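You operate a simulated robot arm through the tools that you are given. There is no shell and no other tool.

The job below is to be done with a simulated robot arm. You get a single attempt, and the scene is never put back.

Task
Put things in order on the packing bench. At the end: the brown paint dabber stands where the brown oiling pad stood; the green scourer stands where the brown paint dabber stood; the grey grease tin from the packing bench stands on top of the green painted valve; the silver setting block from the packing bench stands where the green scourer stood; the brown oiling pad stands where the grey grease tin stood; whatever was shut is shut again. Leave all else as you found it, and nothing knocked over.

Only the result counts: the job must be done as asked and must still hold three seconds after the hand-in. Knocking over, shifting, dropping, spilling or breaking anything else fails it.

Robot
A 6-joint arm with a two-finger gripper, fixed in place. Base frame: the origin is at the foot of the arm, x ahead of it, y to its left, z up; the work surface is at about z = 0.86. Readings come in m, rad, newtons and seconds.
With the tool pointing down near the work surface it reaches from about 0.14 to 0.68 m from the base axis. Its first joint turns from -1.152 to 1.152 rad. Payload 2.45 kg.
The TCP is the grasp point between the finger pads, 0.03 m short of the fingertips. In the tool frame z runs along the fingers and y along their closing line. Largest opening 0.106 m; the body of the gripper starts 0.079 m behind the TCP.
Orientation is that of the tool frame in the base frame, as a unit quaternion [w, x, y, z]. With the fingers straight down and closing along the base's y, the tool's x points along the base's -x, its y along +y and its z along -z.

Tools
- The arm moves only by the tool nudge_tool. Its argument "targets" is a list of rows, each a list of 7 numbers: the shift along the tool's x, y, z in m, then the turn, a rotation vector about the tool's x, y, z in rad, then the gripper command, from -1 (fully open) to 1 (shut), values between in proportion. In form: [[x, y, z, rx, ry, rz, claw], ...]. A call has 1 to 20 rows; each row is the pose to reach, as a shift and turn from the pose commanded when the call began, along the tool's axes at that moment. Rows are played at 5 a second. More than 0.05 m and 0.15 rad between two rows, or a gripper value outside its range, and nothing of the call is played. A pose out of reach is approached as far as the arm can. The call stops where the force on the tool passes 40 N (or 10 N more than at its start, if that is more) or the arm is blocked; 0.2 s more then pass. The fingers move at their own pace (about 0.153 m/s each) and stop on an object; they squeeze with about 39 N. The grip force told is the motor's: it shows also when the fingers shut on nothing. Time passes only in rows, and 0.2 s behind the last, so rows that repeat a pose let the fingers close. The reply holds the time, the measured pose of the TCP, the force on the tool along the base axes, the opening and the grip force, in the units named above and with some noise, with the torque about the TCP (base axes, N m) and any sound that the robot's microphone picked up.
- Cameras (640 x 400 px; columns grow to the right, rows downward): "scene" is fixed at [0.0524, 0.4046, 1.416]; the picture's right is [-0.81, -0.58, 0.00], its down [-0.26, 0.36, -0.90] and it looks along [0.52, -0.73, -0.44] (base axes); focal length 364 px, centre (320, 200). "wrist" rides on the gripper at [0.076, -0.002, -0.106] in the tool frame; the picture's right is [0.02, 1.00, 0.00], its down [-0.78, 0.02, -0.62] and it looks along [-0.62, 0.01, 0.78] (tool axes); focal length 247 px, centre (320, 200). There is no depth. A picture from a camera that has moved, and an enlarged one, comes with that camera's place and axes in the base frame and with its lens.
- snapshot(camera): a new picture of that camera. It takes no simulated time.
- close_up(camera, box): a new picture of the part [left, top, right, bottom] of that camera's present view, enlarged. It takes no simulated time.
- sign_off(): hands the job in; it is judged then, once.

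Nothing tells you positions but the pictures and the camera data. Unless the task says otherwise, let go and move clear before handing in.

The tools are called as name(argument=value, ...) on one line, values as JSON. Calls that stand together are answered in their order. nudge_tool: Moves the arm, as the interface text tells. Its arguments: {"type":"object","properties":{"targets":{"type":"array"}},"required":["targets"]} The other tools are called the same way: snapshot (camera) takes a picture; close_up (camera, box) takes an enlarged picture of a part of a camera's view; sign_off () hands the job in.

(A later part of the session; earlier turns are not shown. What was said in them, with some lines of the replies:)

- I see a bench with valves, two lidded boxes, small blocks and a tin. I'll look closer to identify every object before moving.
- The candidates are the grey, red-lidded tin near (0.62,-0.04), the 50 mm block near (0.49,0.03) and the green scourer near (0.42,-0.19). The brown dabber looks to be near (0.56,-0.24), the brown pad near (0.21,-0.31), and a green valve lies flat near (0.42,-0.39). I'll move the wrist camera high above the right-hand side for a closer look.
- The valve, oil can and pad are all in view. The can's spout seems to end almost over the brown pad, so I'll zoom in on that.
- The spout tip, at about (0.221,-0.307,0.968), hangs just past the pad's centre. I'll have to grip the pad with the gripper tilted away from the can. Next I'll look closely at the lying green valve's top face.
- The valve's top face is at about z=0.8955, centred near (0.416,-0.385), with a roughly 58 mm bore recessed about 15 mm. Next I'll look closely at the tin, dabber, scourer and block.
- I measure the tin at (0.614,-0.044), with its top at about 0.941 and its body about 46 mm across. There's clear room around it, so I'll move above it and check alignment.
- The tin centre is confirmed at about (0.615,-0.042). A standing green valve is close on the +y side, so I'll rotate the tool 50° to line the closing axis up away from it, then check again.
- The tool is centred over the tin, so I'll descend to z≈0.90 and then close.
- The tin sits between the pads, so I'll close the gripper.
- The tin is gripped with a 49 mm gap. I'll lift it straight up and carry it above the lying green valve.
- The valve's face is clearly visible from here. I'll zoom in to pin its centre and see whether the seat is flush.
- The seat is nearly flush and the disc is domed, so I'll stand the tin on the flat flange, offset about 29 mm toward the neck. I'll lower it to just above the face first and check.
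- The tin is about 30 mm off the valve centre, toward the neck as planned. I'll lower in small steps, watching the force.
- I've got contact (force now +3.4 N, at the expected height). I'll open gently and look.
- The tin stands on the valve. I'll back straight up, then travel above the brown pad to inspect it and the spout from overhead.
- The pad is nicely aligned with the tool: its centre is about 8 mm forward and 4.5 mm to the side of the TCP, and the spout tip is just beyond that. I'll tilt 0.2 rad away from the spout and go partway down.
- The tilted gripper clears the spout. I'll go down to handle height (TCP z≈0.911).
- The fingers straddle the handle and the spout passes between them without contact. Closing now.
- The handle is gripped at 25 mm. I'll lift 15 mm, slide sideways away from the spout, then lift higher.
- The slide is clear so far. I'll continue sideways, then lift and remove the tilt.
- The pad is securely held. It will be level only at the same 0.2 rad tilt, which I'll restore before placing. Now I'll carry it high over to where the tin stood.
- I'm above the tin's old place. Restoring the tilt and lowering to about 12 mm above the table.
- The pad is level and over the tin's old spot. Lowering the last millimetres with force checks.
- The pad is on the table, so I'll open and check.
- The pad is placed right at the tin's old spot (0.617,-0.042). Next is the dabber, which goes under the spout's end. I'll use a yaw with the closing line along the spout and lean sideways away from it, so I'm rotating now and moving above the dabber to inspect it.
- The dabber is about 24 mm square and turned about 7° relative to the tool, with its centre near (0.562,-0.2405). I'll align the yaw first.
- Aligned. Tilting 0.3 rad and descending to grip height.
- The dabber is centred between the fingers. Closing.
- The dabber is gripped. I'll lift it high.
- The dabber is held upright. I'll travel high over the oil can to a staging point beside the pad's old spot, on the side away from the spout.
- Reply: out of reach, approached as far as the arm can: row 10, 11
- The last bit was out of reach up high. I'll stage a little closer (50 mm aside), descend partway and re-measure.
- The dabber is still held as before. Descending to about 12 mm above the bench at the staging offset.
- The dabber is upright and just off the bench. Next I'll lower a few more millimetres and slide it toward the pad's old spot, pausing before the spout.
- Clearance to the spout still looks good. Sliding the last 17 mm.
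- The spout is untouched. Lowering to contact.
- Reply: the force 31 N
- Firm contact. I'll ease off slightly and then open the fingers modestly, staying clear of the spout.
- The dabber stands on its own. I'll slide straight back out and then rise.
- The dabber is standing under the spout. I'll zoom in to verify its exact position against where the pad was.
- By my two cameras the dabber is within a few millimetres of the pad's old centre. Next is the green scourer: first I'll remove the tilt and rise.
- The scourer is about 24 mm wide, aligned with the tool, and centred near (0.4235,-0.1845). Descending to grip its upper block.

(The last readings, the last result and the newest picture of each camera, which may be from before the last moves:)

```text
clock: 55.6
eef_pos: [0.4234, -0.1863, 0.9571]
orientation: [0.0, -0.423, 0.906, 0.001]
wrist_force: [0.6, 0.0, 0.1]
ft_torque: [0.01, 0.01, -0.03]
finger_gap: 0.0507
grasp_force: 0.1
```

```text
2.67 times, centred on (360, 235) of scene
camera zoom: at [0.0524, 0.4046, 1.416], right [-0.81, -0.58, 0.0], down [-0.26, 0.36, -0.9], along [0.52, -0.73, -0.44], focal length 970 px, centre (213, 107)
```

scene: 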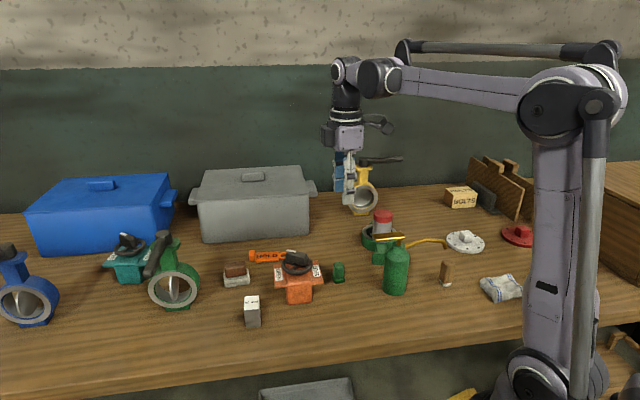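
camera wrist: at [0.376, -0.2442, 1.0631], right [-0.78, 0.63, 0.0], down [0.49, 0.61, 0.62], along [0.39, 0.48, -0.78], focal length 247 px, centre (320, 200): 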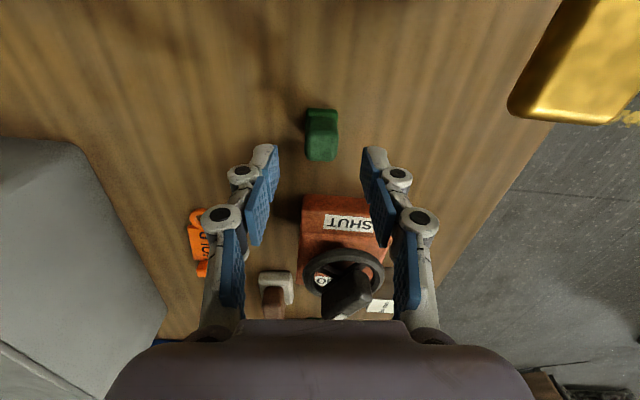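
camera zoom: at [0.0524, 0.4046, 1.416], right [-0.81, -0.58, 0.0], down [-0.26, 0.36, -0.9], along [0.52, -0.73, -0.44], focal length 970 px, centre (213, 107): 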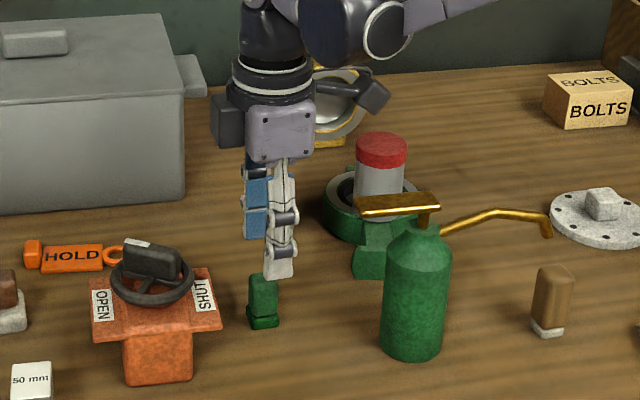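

Scourer is centred and there's clearance to the can's handle and the orange valve. Descending the rest and closing.

nudge_tool(targets=[[0, 0, 0.025, 0, 0, 0, 0.05], [0, 0, 0.045, 0, 0, 0, 0.05], [0, 0, 0.0515, 0, 0, 0, 0.05], [0, 0, 0.0515, 0, 0, 0, 0.3], [0, 0, 0.0515, 0, 0, 0, 0.6], [0, 0, 0.0515, 0, 0, 0, 1], [0, 0, 0.0515, 0, 0, 0, 1]])

snapshot(camera="wrist")

close_up(camera="scene", box=[280, 180, 420, 300])

```text
clock: 57.2
eef_pos: [0.4246, -0.1864, 0.9089]
orientation: [0.0, -0.424, 0.906, 0.0]
wrist_force: [0.1, -0.5, -0.4]
ft_torque: [-0.01, 0.01, 0.0]
finger_gap: 0.0226
grasp_force: 39.1
```

```text
taken
camera wrist: at [0.3775, -0.2433, 1.0137], right [-0.78, 0.63, 0.0], down [0.49, 0.61, 0.62], along [0.39, 0.48, -0.78], focal length 247 px, centre (320, 200)
```

wrist: 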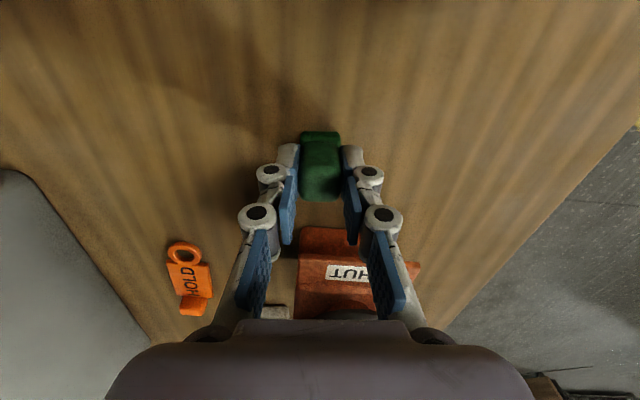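

```text
3.33 times, centred on (350, 240) of scene
camera zoom: at [0.0524, 0.4046, 1.416], right [-0.81, -0.58, 0.0], down [-0.26, 0.36, -0.9], along [0.52, -0.73, -0.44], focal length 1212 px, centre (220, 67)
```

zoom: 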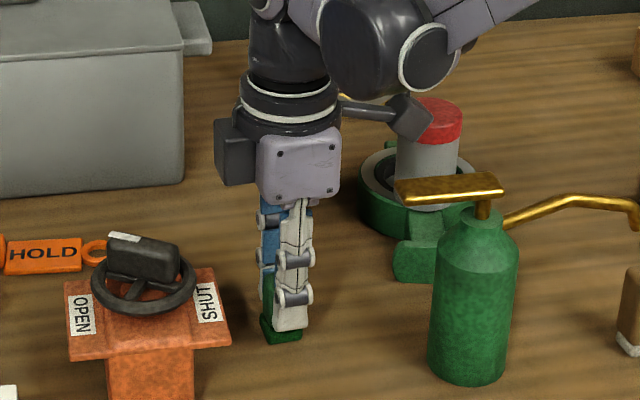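

The scourer is gripped. I'll lift, carry it to the dabber's old spot (0.563,-0.2405), and lower to just above the bench.

nudge_tool(targets=[[0, 0, -0.02, 0, 0, 0, 1], [0, 0, -0.06, 0, 0, 0, 1], [0, 0, -0.1, 0, 0, 0, 1], [0, 0, -0.13, 0, 0, 0, 1], [-0.0115, -0.0358, -0.13, 0, 0, 0, 1], [-0.023, -0.0716, -0.13, 0, 0, 0, 1], [-0.0346, -0.1073, -0.13, 0, 0, 0, 1], [-0.0461, -0.1431, -0.13, 0, 0, 0, 1], [-0.0461, -0.1431, -0.13, 0, 0, 0, 1]])

snapshot(camera="wrist")

snapshot(camera="scene")

```text
clock: 59.2
eef_pos: [0.5654, -0.2414, 1.0376]
orientation: [0.0, -0.424, 0.906, 0.0]
wrist_force: [-0.1, 0.2, -1.1]
ft_torque: [0.01, 0.0, 0.02]
finger_gap: 0.0229
grasp_force: 39.0
```

```text
taken
camera wrist: at [0.5184, -0.2995, 1.1419], right [-0.78, 0.63, 0.0], down [0.49, 0.61, 0.62], along [0.39, 0.48, -0.78], focal length 247 px, centre (320, 200)
```

wrist: 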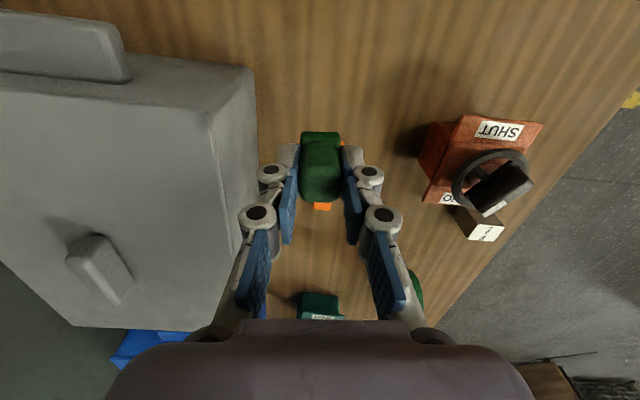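

```text
taken
```

scene: 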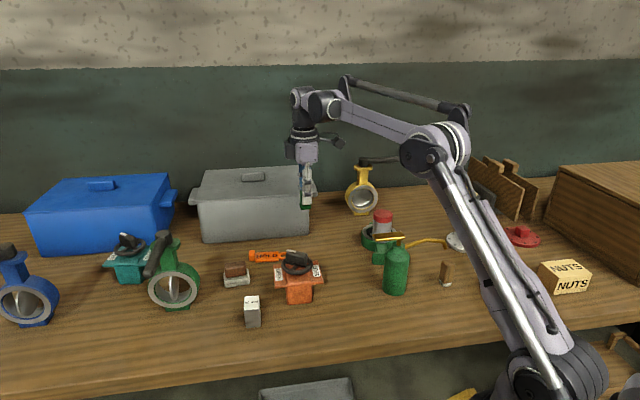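

I'm positioned over the dabber's old spot, with the grey box lid about 2 cm beyond the palm's reach. Lowering.

nudge_tool(targets=[[0, 0, 0.04, 0, 0, 0, 1], [0, 0, 0.08, 0, 0, 0, 1], [0, 0, 0.11, 0, 0, 0, 1], [0, 0, 0.125, 0, 0, 0, 1]])

close_up(camera="scene", box=[230, 160, 370, 290])

snapshot(camera="wrist")

```text
clock: 60.2
eef_pos: [0.5642, -0.2422, 0.9144]
orientation: [0.0, -0.424, 0.906, 0.0]
wrist_force: [-0.9, -0.2, -0.5]
ft_torque: [-0.01, -0.01, 0.01]
finger_gap: 0.0227
grasp_force: 39.1
```

```text
3.08 times, centred on (300, 225) of scene
camera zoom: at [0.0524, 0.4046, 1.416], right [-0.81, -0.58, 0.0], down [-0.26, 0.36, -0.9], along [0.52, -0.73, -0.44], focal length 1119 px, centre (382, 123)
```

zoom: 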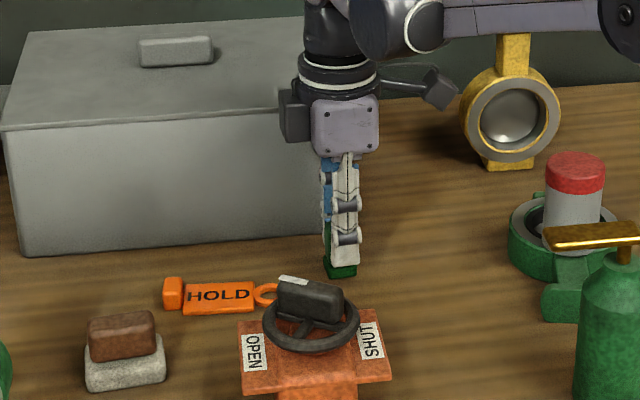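

```text
taken
camera wrist: at [0.5171, -0.3003, 1.0188], right [-0.78, 0.63, 0.0], down [0.49, 0.61, 0.62], along [0.39, 0.48, -0.78], focal length 247 px, centre (320, 200)
```

wrist: 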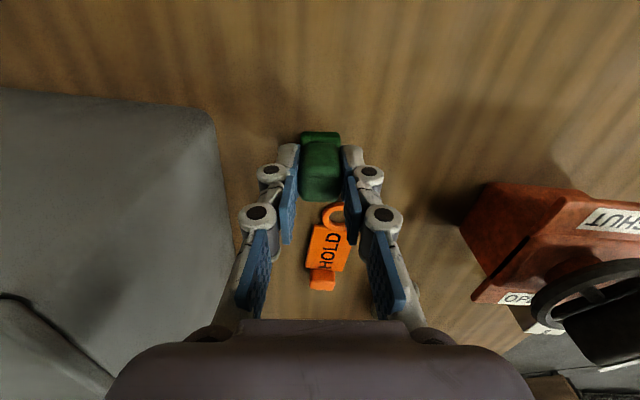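

Good. Stepping down to contact.

nudge_tool(targets=[[0, 0, 0.003, 0, 0, 0, 1], [0, 0, 0.0045, 0, 0, 0, 1]])

nudge_tool(targets=[[0, 0, 0.0008, 0, 0, 0, 1], [0, 0, 0.0008, 0, 0, 0, 1]])

```text
clock: 60.8
eef_pos: [0.5619, -0.2418, 0.9081]
orientation: [0.0, -0.423, 0.906, -0.001]
wrist_force: [1.1, 0.0, 2.7]
ft_torque: [-0.02, 0.02, -0.03]
finger_gap: 0.0228
grasp_force: 38.6
```

```text
clock: 61.4
eef_pos: [0.563, -0.2413, 0.9084]
orientation: [0.0, -0.422, 0.906, 0.0]
wrist_force: [-1.8, -1.1, 14.8]
ft_torque: [0.0, 0.04, -0.04]
finger_gap: 0.0229
grasp_force: 39.1
```

Contact made. Releasing and lifting away.

nudge_tool(targets=[[0, 0, -0.0006, 0, 0, 0, 1], [0, 0, -0.0006, 0, 0, 0, 0.5], [0, 0, -0.0006, 0, 0, 0, 0.3], [0, 0, -0.0006, 0, 0, 0, 0.15], [0, 0, -0.0006, 0, 0, 0, 0.15]])

nudge_tool(targets=[[0, 0, -0.02, 0, 0, 0, 0.15], [0, 0, -0.06, 0, 0, 0, 0.15], [0, 0, -0.1, 0, 0, 0, 0.15], [0, 0, -0.14, 0, 0, 0, 0.15]])

snapshot(camera="wrist")

close_up(camera="scene", box=[230, 200, 370, 310])

```text
clock: 62.6
eef_pos: [0.5646, -0.241, 0.9081]
orientation: [0.001, -0.423, 0.906, 0.0]
wrist_force: [-0.4, -0.7, 0.6]
ft_torque: [0.05, 0.02, -0.02]
finger_gap: 0.045
grasp_force: 0.0
```

```text
clock: 63.6
eef_pos: [0.5638, -0.2447, 1.0452]
orientation: [-0.001, -0.423, 0.906, 0.0]
wrist_force: [0.4, 0.5, 0.9]
ft_torque: [0.02, 0.0, -0.01]
finger_gap: 0.0451
grasp_force: 0.0
```

```text
taken
camera wrist: at [0.5164, -0.3032, 1.1507], right [-0.78, 0.63, 0.0], down [0.49, 0.61, 0.62], along [0.39, 0.48, -0.78], focal length 247 px, centre (320, 200)
```

wrist: 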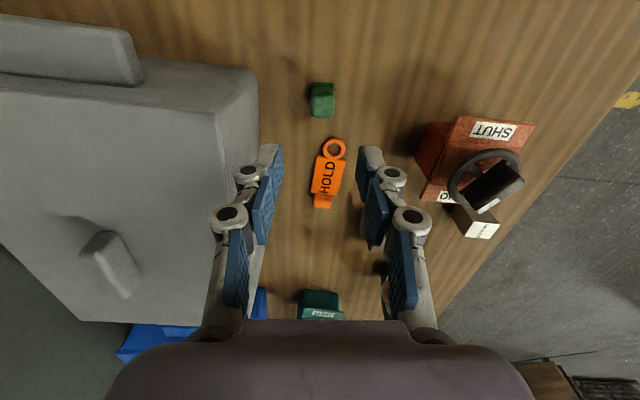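

```text
3.64 times, centred on (300, 255) of scene
camera zoom: at [0.0524, 0.4046, 1.416], right [-0.81, -0.58, 0.0], down [-0.26, 0.36, -0.9], along [0.52, -0.73, -0.44], focal length 1323 px, centre (393, 0)
```

zoom: 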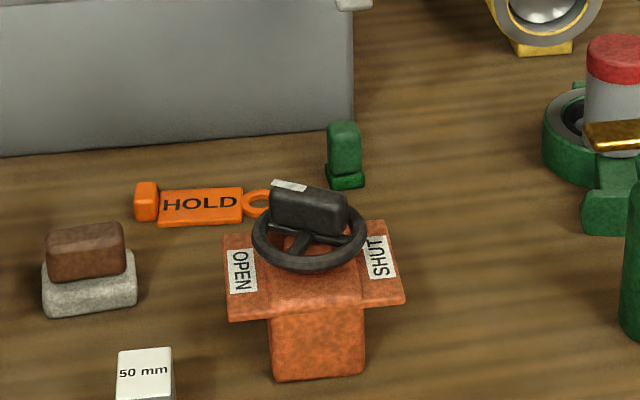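

The scourer stands at the dabber's old spot. Now moving above the 50 mm block to inspect it.

nudge_tool(targets=[[-0.02, 0.0285, -0.03, 0, 0, 0, 0.0], [-0.04, 0.057, -0.045, 0, 0, 0, -0.1], [-0.064, 0.0914, -0.045, 0, 0, 0, -0.2], [-0.088, 0.1256, -0.045, 0, 0, 0, -0.2], [-0.112, 0.16, -0.045, 0, 0, 0, -0.2], [-0.136, 0.194, -0.045, 0, 0, 0, -0.2], [-0.1599, 0.2284, -0.045, 0, 0, 0, -0.2], [-0.1599, 0.2284, -0.045, 0, 0, 0, -0.2]])

snapshot(camera="wrist")

close_up(camera="wrist", box=[250, 40, 390, 130])

close_up(camera="scene", box=[220, 280, 280, 335])

```text
clock: 65.4
eef_pos: [0.4911, 0.0295, 1.0915]
orientation: [0.0, -0.422, 0.906, 0.0]
wrist_force: [-0.1, 0.3, -0.3]
ft_torque: [-0.02, 0.04, -0.01]
finger_gap: 0.0636
grasp_force: 0.0
```

```text
taken
camera wrist: at [0.4428, -0.0286, 1.1966], right [-0.78, 0.63, 0.0], down [0.49, 0.61, 0.62], along [0.39, 0.48, -0.78], focal length 247 px, centre (320, 200)
```

wrist: 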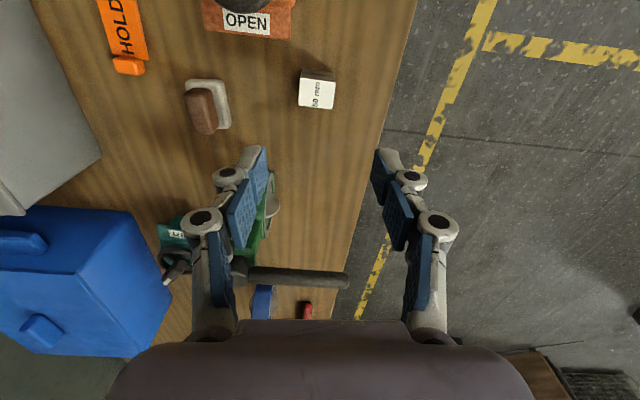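

```text
4.44 times, centred on (320, 85) of wrist
camera zoom: at [0.4428, -0.0286, 1.1966], right [-0.78, 0.63, 0.0], down [0.49, 0.61, 0.62], along [0.39, 0.48, -0.78], focal length 1098 px, centre (320, 711)
```

zoom: 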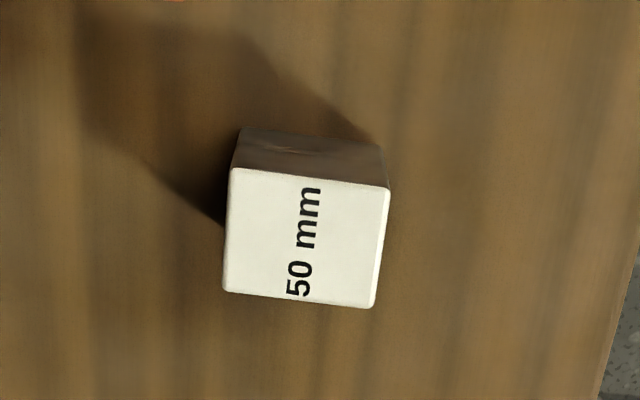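

```text
7.27 times, centred on (250, 308) of scene
camera zoom: at [0.0524, 0.4046, 1.416], right [-0.81, -0.59, 0.0], down [-0.26, 0.36, -0.9], along [0.52, -0.73, -0.44], focal length 2645 px, centre (829, -582)
```

zoom: 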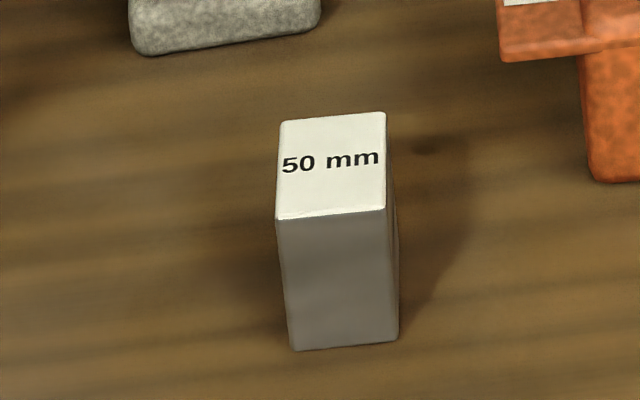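

The block's top is about 38×29 mm and it's rotated about 7°. I'll align to it and descend partway.

nudge_tool(targets=[[-0.002, -0.0055, 0.02, 0, 0, 0.12, -0.2], [-0.002, -0.0055, 0.06, 0, 0, 0.12, -0.2], [-0.002, -0.0055, 0.1, 0, 0, 0.12, -0.2], [-0.002, -0.0055, 0.12, 0, 0, 0.12, -0.2]])

snapshot(camera="wrist")

close_up(camera="scene", box=[190, 200, 350, 340])

```text
clock: 66.4
eef_pos: [0.497, 0.0264, 0.9729]
orientation: [0.0, -0.367, 0.93, 0.0]
wrist_force: [0.7, -0.7, 0.2]
ft_torque: [0.02, -0.04, -0.02]
finger_gap: 0.0636
grasp_force: 0.0
```

```text
taken
camera wrist: at [0.4418, -0.0259, 1.0778], right [-0.7, 0.71, 0.0], down [0.56, 0.55, 0.62], along [0.44, 0.43, -0.78], focal length 247 px, centre (320, 200)
```

wrist: 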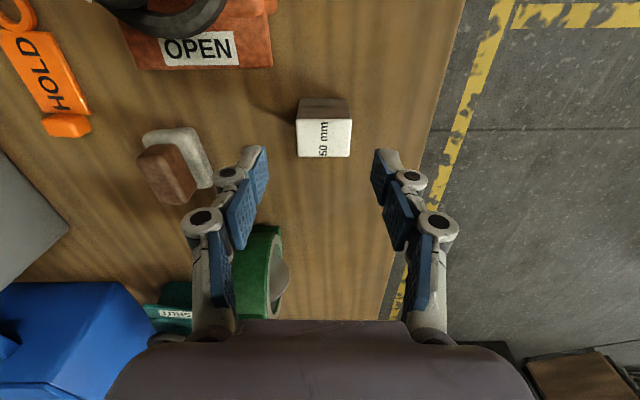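

```text
2.86 times, centred on (270, 270) of scene
camera zoom: at [0.0524, 0.4046, 1.416], right [-0.81, -0.58, 0.0], down [-0.26, 0.36, -0.9], along [0.52, -0.73, -0.44], focal length 1039 px, centre (463, 0)
```

zoom: 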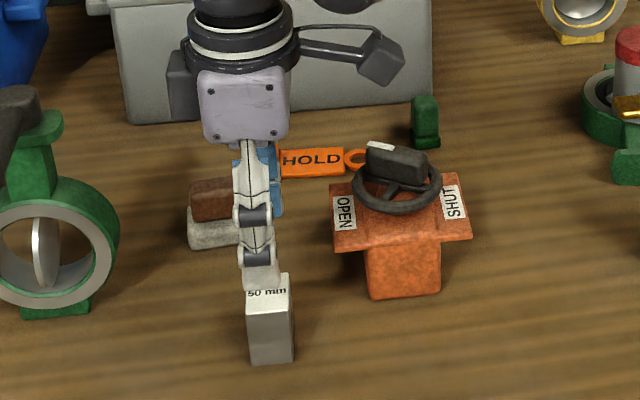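

Well aligned. Descending the rest and closing.

nudge_tool(targets=[[0, 0.0015, 0.03, 0, 0, 0, -0.2], [0, 0.0015, 0.055, 0, 0, 0, -0.2], [0, 0.0015, 0.0665, 0, 0, 0, -0.2], [0, 0.0015, 0.0665, 0, 0, 0, 0.0], [0, 0.0015, 0.0665, 0, 0, 0, 0.3], [0, 0.0015, 0.0665, 0, 0, 0, 1], [0, 0.0015, 0.0665, 0, 0, 0, 1]])

snapshot(camera="wrist")

close_up(camera="scene", box=[190, 200, 350, 340])

```text
clock: 68.0
eef_pos: [0.4939, 0.0284, 0.9054]
orientation: [0.001, -0.368, 0.93, 0.0]
wrist_force: [-0.5, 0.1, 0.0]
ft_torque: [0.03, 0.0, -0.01]
finger_gap: 0.0394
grasp_force: 38.8
```

```text
taken
camera wrist: at [0.4397, -0.024, 1.0115], right [-0.7, 0.71, 0.0], down [0.56, 0.55, 0.62], along [0.44, 0.44, -0.78], focal length 247 px, centre (320, 200)
```

wrist: 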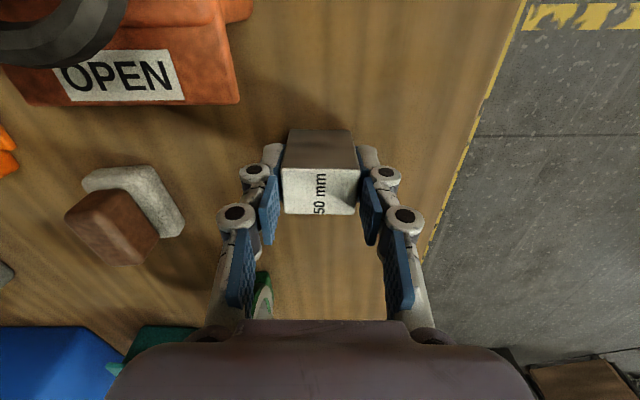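

```text
2.86 times, centred on (270, 270) of scene
camera zoom: at [0.0525, 0.4046, 1.416], right [-0.81, -0.58, 0.0], down [-0.26, 0.36, -0.9], along [0.52, -0.73, -0.44], focal length 1039 px, centre (463, 0)
```

zoom: 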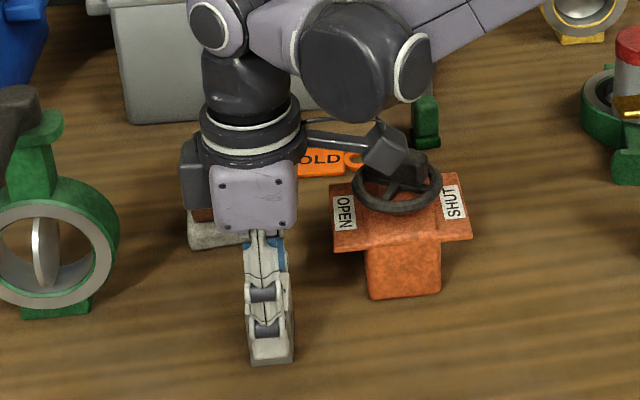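

The block is gripped (39 mm, at top). I'll lift well above the orange valve's wheel and carry it to the scourer's old spot.

nudge_tool(targets=[[0, 0, -0.02, 0, 0, 0, 1], [0, 0, -0.06, 0, 0, 0, 1], [0, 0, -0.1, 0, 0, 0, 1], [0, 0, -0.14, 0, 0, 0, 1], [0, 0, -0.165, 0, 0, 0, 1], [0.0329, -0.0179, -0.165, 0, 0, -0.02, 1], [0.0658, -0.0358, -0.165, 0, 0, -0.04, 1], [0.0987, -0.0537, -0.165, 0, 0, -0.06, 1], [0.1315, -0.0716, -0.165, 0, 0, -0.08, 1], [0.1644, -0.0895, -0.165, 0, 0, -0.1, 1], [0.1973, -0.1074, -0.165, 0, 0, -0.12, 1], [0.1973, -0.1074, -0.165, 0, 0, -0.12, 1]])

snapshot(camera="wrist")

snapshot(camera="scene")

```text
clock: 70.6
eef_pos: [0.4233, -0.1847, 1.0691]
orientation: [0.001, -0.423, 0.906, 0.0]
wrist_force: [0.9, 0.2, -5.3]
ft_torque: [-0.01, 0.01, 0.02]
finger_gap: 0.0392
grasp_force: 38.7
```

```text
taken
camera wrist: at [0.3758, -0.2419, 1.1736], right [-0.78, 0.62, 0.0], down [0.49, 0.61, 0.62], along [0.39, 0.49, -0.78], focal length 247 px, centre (320, 200)
```

wrist: 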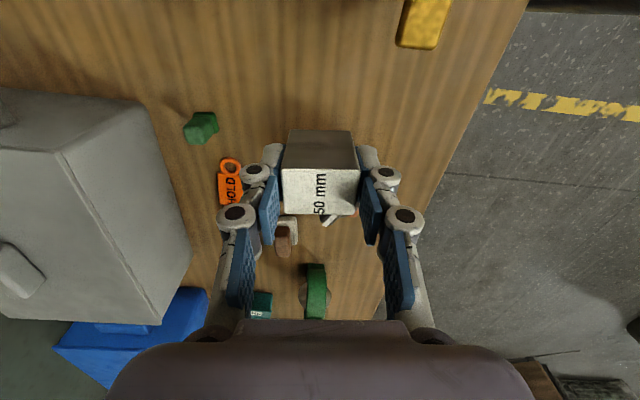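

```text
taken
```

scene: 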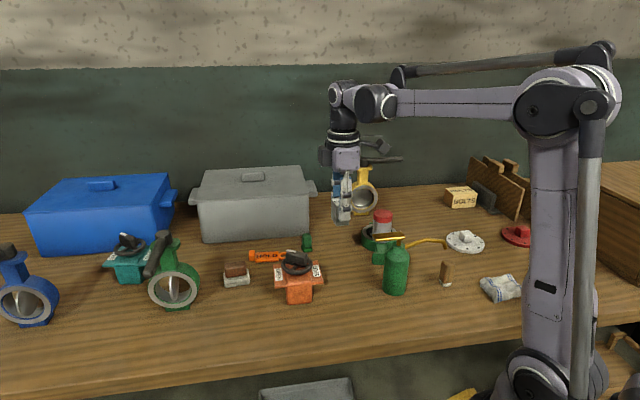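

I'm over the scourer's old spot. Lowering to just above the bench.

nudge_tool(targets=[[0, 0, 0.04, 0, 0, 0, 1], [0, 0, 0.08, 0, 0, 0, 1], [0, 0, 0.12, 0, 0, 0, 1], [0, 0, 0.145, 0, 0, 0, 1], [0, 0, 0.157, 0, 0, 0, 1]])

snapshot(camera="wrist")

close_up(camera="scene", box=[280, 180, 420, 300])

```text
clock: 71.8
eef_pos: [0.424, -0.1877, 0.9134]
orientation: [0.0, -0.424, 0.906, 0.0]
wrist_force: [0.4, -0.2, -4.9]
ft_torque: [-0.01, -0.01, -0.03]
finger_gap: 0.0395
grasp_force: 38.9
```

```text
taken
camera wrist: at [0.3765, -0.2452, 1.0184], right [-0.78, 0.63, 0.0], down [0.49, 0.61, 0.62], along [0.39, 0.48, -0.78], focal length 247 px, centre (320, 200)
```

wrist: 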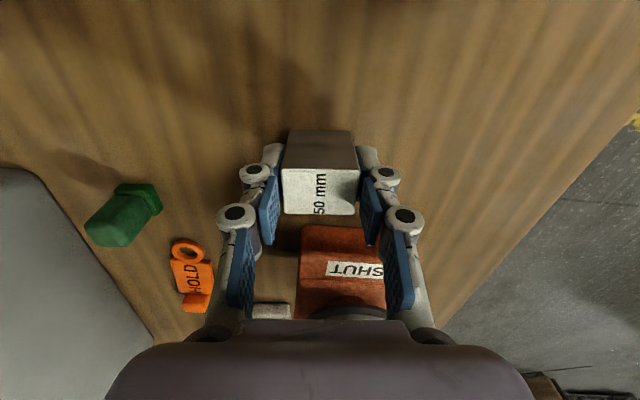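

```text
3.33 times, centred on (350, 240) of scene
camera zoom: at [0.0525, 0.4045, 1.416], right [-0.81, -0.58, 0.0], down [-0.26, 0.36, -0.9], along [0.52, -0.73, -0.44], focal length 1212 px, centre (220, 67)
```

zoom: 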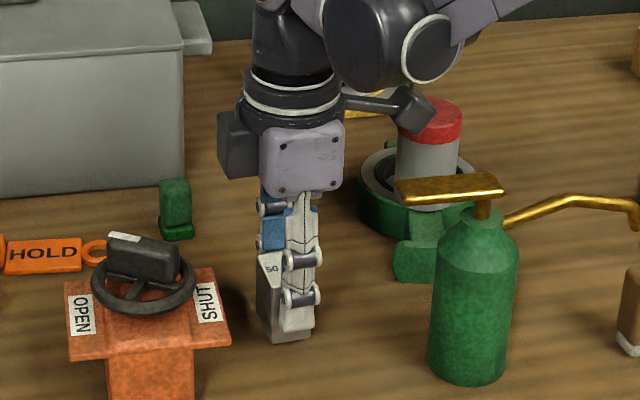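

nudge_tool(targets=[[0, 0, 0.004, 0, 0, 0, 1], [0, 0, 0.007, 0, 0, 0, 1]])

nudge_tool(targets=[[0, 0, 0.001, 0, 0, 0, 1], [0, 0, 0.001, 0, 0, 0, 1]])

```text
clock: 72.4
eef_pos: [0.4239, -0.1866, 0.9068]
orientation: [0.0, -0.424, 0.906, 0.001]
wrist_force: [-0.1, 0.2, -4.8]
ft_torque: [-0.02, 0.02, -0.02]
finger_gap: 0.0396
grasp_force: 39.0
```

```text
clock: 73.0
eef_pos: [0.4247, -0.1873, 0.9067]
orientation: [0.0, -0.424, 0.906, -0.001]
wrist_force: [-2.0, 1.6, 19.3]
ft_torque: [0.02, 0.0, 0.02]
finger_gap: 0.0397
grasp_force: 39.0
```

The block is on the bench. Releasing and retreating straight up.

nudge_tool(targets=[[0, 0, -0.0007, 0, 0, 0, 1], [0, 0, -0.0007, 0, 0, 0, 0.2], [0, 0, -0.0007, 0, 0, 0, 0.0], [0, 0, -0.0007, 0, 0, 0, -0.1], [0, 0, -0.0007, 0, 0, 0, -0.1]])

nudge_tool(targets=[[0, 0, -0.02, 0, 0, 0, -0.1], [0, 0, -0.06, 0, 0, 0, -0.1], [0, 0, -0.1, 0, 0, 0, -0.1], [0, 0, -0.145, 0, 0, 0, -0.1], [0, 0, -0.19, 0, 0, 0, -0.1], [0, 0, -0.235, 0, 0, 0, -0.1], [0, 0, -0.28, 0, 0, 0, -0.1]])

snapshot(camera="wrist")

snapshot(camera="scene")

close_up(camera="scene", box=[200, 200, 360, 320])

close_up(camera="scene", box=[340, 190, 480, 310])

```text
clock: 74.2
eef_pos: [0.4236, -0.1873, 0.9069]
orientation: [-0.001, -0.424, 0.906, 0.0]
wrist_force: [0.4, 0.0, 0.5]
ft_torque: [-0.01, -0.04, 0.02]
finger_gap: 0.0582
grasp_force: 0.1
```

```text
clock: 75.8
eef_pos: [0.4282, -0.1853, 1.1862]
orientation: [0.0, -0.424, 0.906, 0.0]
wrist_force: [0.4, -0.3, 0.8]
ft_torque: [0.04, 0.02, 0.02]
finger_gap: 0.0585
grasp_force: 0.1
```

```text
taken
camera wrist: at [0.3812, -0.2427, 1.2916], right [-0.78, 0.63, 0.0], down [0.49, 0.61, 0.62], along [0.39, 0.48, -0.78], focal length 247 px, centre (320, 200)
```

wrist: 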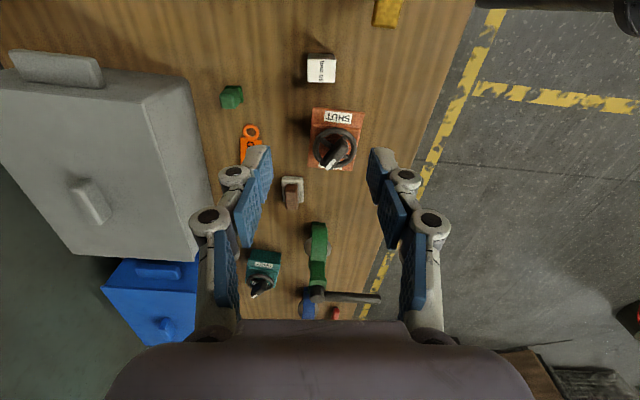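

```text
taken
```

scene: 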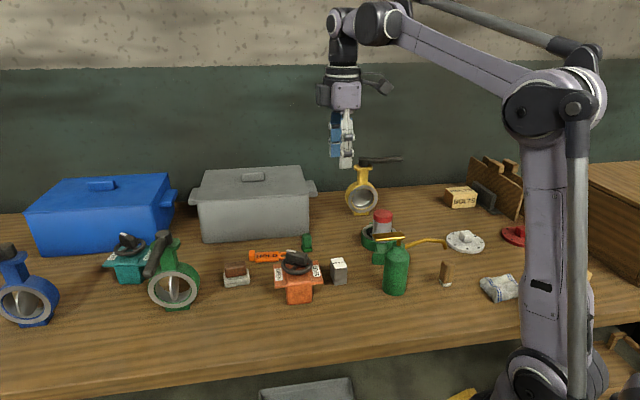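

```text
3.33 times, centred on (280, 260) of scene
camera zoom: at [0.0524, 0.4046, 1.416], right [-0.81, -0.58, 0.0], down [-0.26, 0.36, -0.9], along [0.52, -0.73, -0.44], focal length 1212 px, centre (453, 0)
```

zoom: 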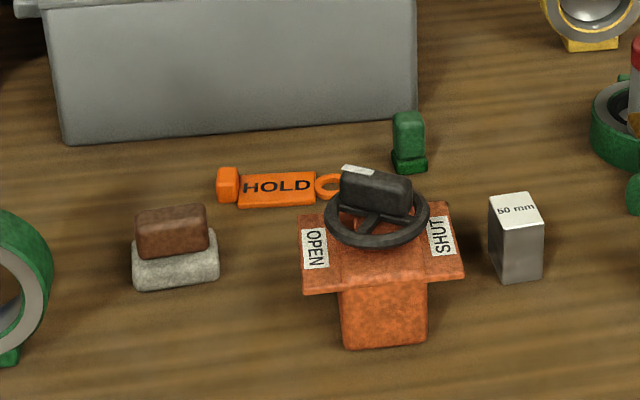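

```text
3.33 times, centred on (410, 250) of scene
camera zoom: at [0.0524, 0.4046, 1.416], right [-0.81, -0.58, 0.0], down [-0.26, 0.36, -0.9], along [0.52, -0.73, -0.44], focal length 1212 px, centre (20, 33)
```

zoom: 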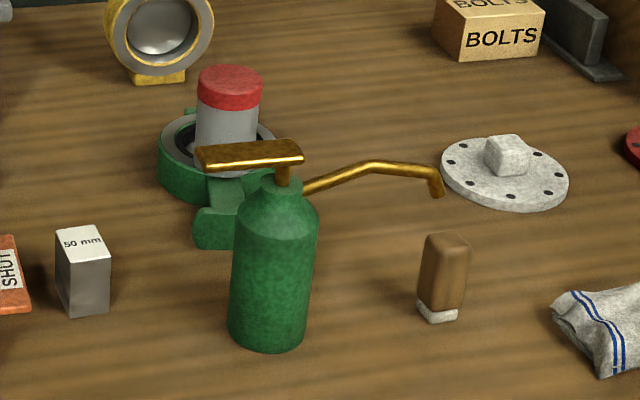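

Everything stands. Before handing in, I'll check the dabber's placement from exactly the same overhead viewpoint I used for the pad earlier.

nudge_tool(targets=[[0.0406, 0.0138, 0, 0, 0, 0, -0.13], [0.0812, 0.0276, 0, 0, 0, 0, -0.13], [0.1218, 0.0415, 0, 0, 0, 0, -0.13], [0.1623, 0.0553, 0, 0, 0, 0, -0.13], [0.2029, 0.0691, 0, 0, 0, 0, -0.13], [0.2435, 0.0829, 0, 0, 0, 0, -0.13], [0.2435, 0.0829, 0.04, 0, 0, 0, -0.13], [0.2435, 0.0829, 0.08, 0, 0, 0, -0.13], [0.2435, 0.0829, 0.1057, 0, 0, 0, -0.13], [0.2435, 0.0829, 0.1057, 0, 0, 0, -0.13]])

snapshot(camera="wrist")

close_up(camera="wrist", box=[240, 30, 420, 170])

```text
clock: 78.0
eef_pos: [0.2047, -0.32, 1.0778]
orientation: [0.0, -0.423, 0.906, 0.0]
wrist_force: [-0.2, 0.2, -0.1]
ft_torque: [0.01, 0.0, 0.01]
finger_gap: 0.0598
grasp_force: 0.0
```

```text
taken
camera wrist: at [0.1574, -0.3792, 1.183], right [-0.78, 0.63, 0.0], down [0.49, 0.61, 0.62], along [0.39, 0.48, -0.78], focal length 247 px, centre (320, 200)
```

wrist: 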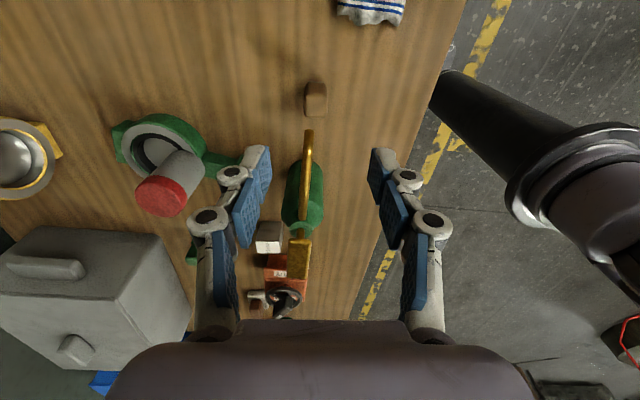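

```text
2.86 times, centred on (330, 100) of wrist
camera zoom: at [0.1574, -0.3792, 1.183], right [-0.78, 0.63, 0.0], down [0.49, 0.61, 0.62], along [0.39, 0.48, -0.78], focal length 706 px, centre (291, 486)
```

zoom: 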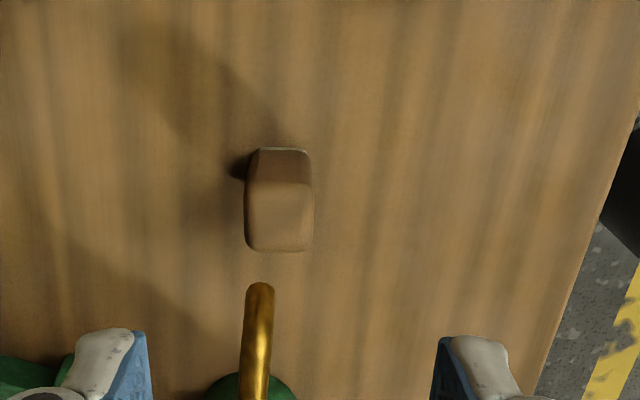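

Using the spout tip as a common reference, the dabber is about 6 mm from the pad's old centre, which is close enough that touching it again isn't worth the risk. I'll raise the arm clear and take one last look.

nudge_tool(targets=[[0, 0, -0.04, 0, 0, 0, -0.13], [-0.02, 0, -0.08, 0, 0, 0, -0.13], [-0.04, 0, -0.1, 0, 0, 0, -0.13]])

snapshot(camera="scene")

close_up(camera="scene", box=[340, 190, 460, 300])

close_up(camera="wrist", box=[90, 80, 250, 220])

```text
clock: 78.8
eef_pos: [0.2325, -0.289, 1.1828]
orientation: [0.0, -0.423, 0.906, 0.0]
wrist_force: [0.5, 0.8, -0.3]
ft_torque: [0.02, 0.01, -0.04]
finger_gap: 0.06
grasp_force: 0.0
```

```text
taken
```

scene: 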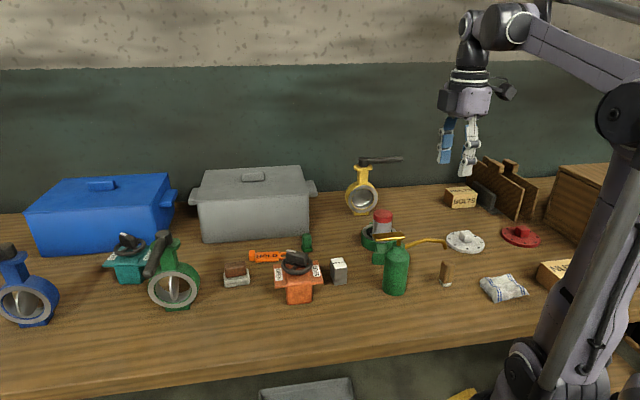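

```text
3.64 times, centred on (400, 245) of scene
camera zoom: at [0.0524, 0.4046, 1.416], right [-0.81, -0.58, 0.0], down [-0.26, 0.36, -0.9], along [0.52, -0.73, -0.44], focal length 1323 px, centre (29, 36)
```

zoom: 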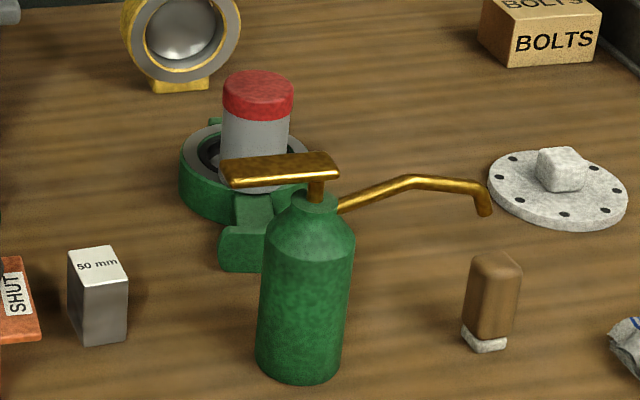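

```text
2.86 times, centred on (170, 150) of wrist
camera zoom: at [0.1846, -0.3477, 1.2875], right [-0.78, 0.62, 0.0], down [0.49, 0.61, 0.62], along [0.39, 0.49, -0.78], focal length 706 px, centre (749, 343)
```

zoom: 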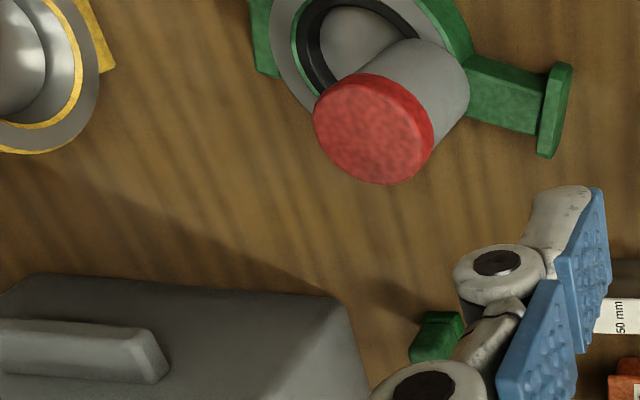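

All five objects are in place and upright, nothing else has visibly moved, and the arm is clear. Handing in.

sign_off()

```text
The job is handed in.
```

All five objects are where you asked, and the job is handed in. At my last check each stood upright, nothing else had visibly moved, and the arm was clear. I don't have the result of the judging.

| Object | Now stands | How close |
|---|---|---|
| Grey grease tin | On top of the green valve that lies flat | On the flange, about 3 cm off the valve's centre, towards its neck |
| Brown oiling pad | Where the grease tin stood | Measured right on the spot |
| Brown paint dabber | Where the oiling pad stood, just beside the oil can's spout tip | About 6 mm off |
| Green scourer | Where the paint dabber stood | Within a few mm |
| Silver 50 mm setting block | Where the scourer stood | Within a few mm |

- **Which green valve:** there are two green valves on the bench. I used the one lying flat, because the standing one has a lever on top and no flat surface for the tin.
- **Tin off-centre:** the valve's middle is recessed and looks domed. The tin sits on the flat rim so it stays upright.
- **Anything shut:** I didn't open anything, so nothing needed shutting again.
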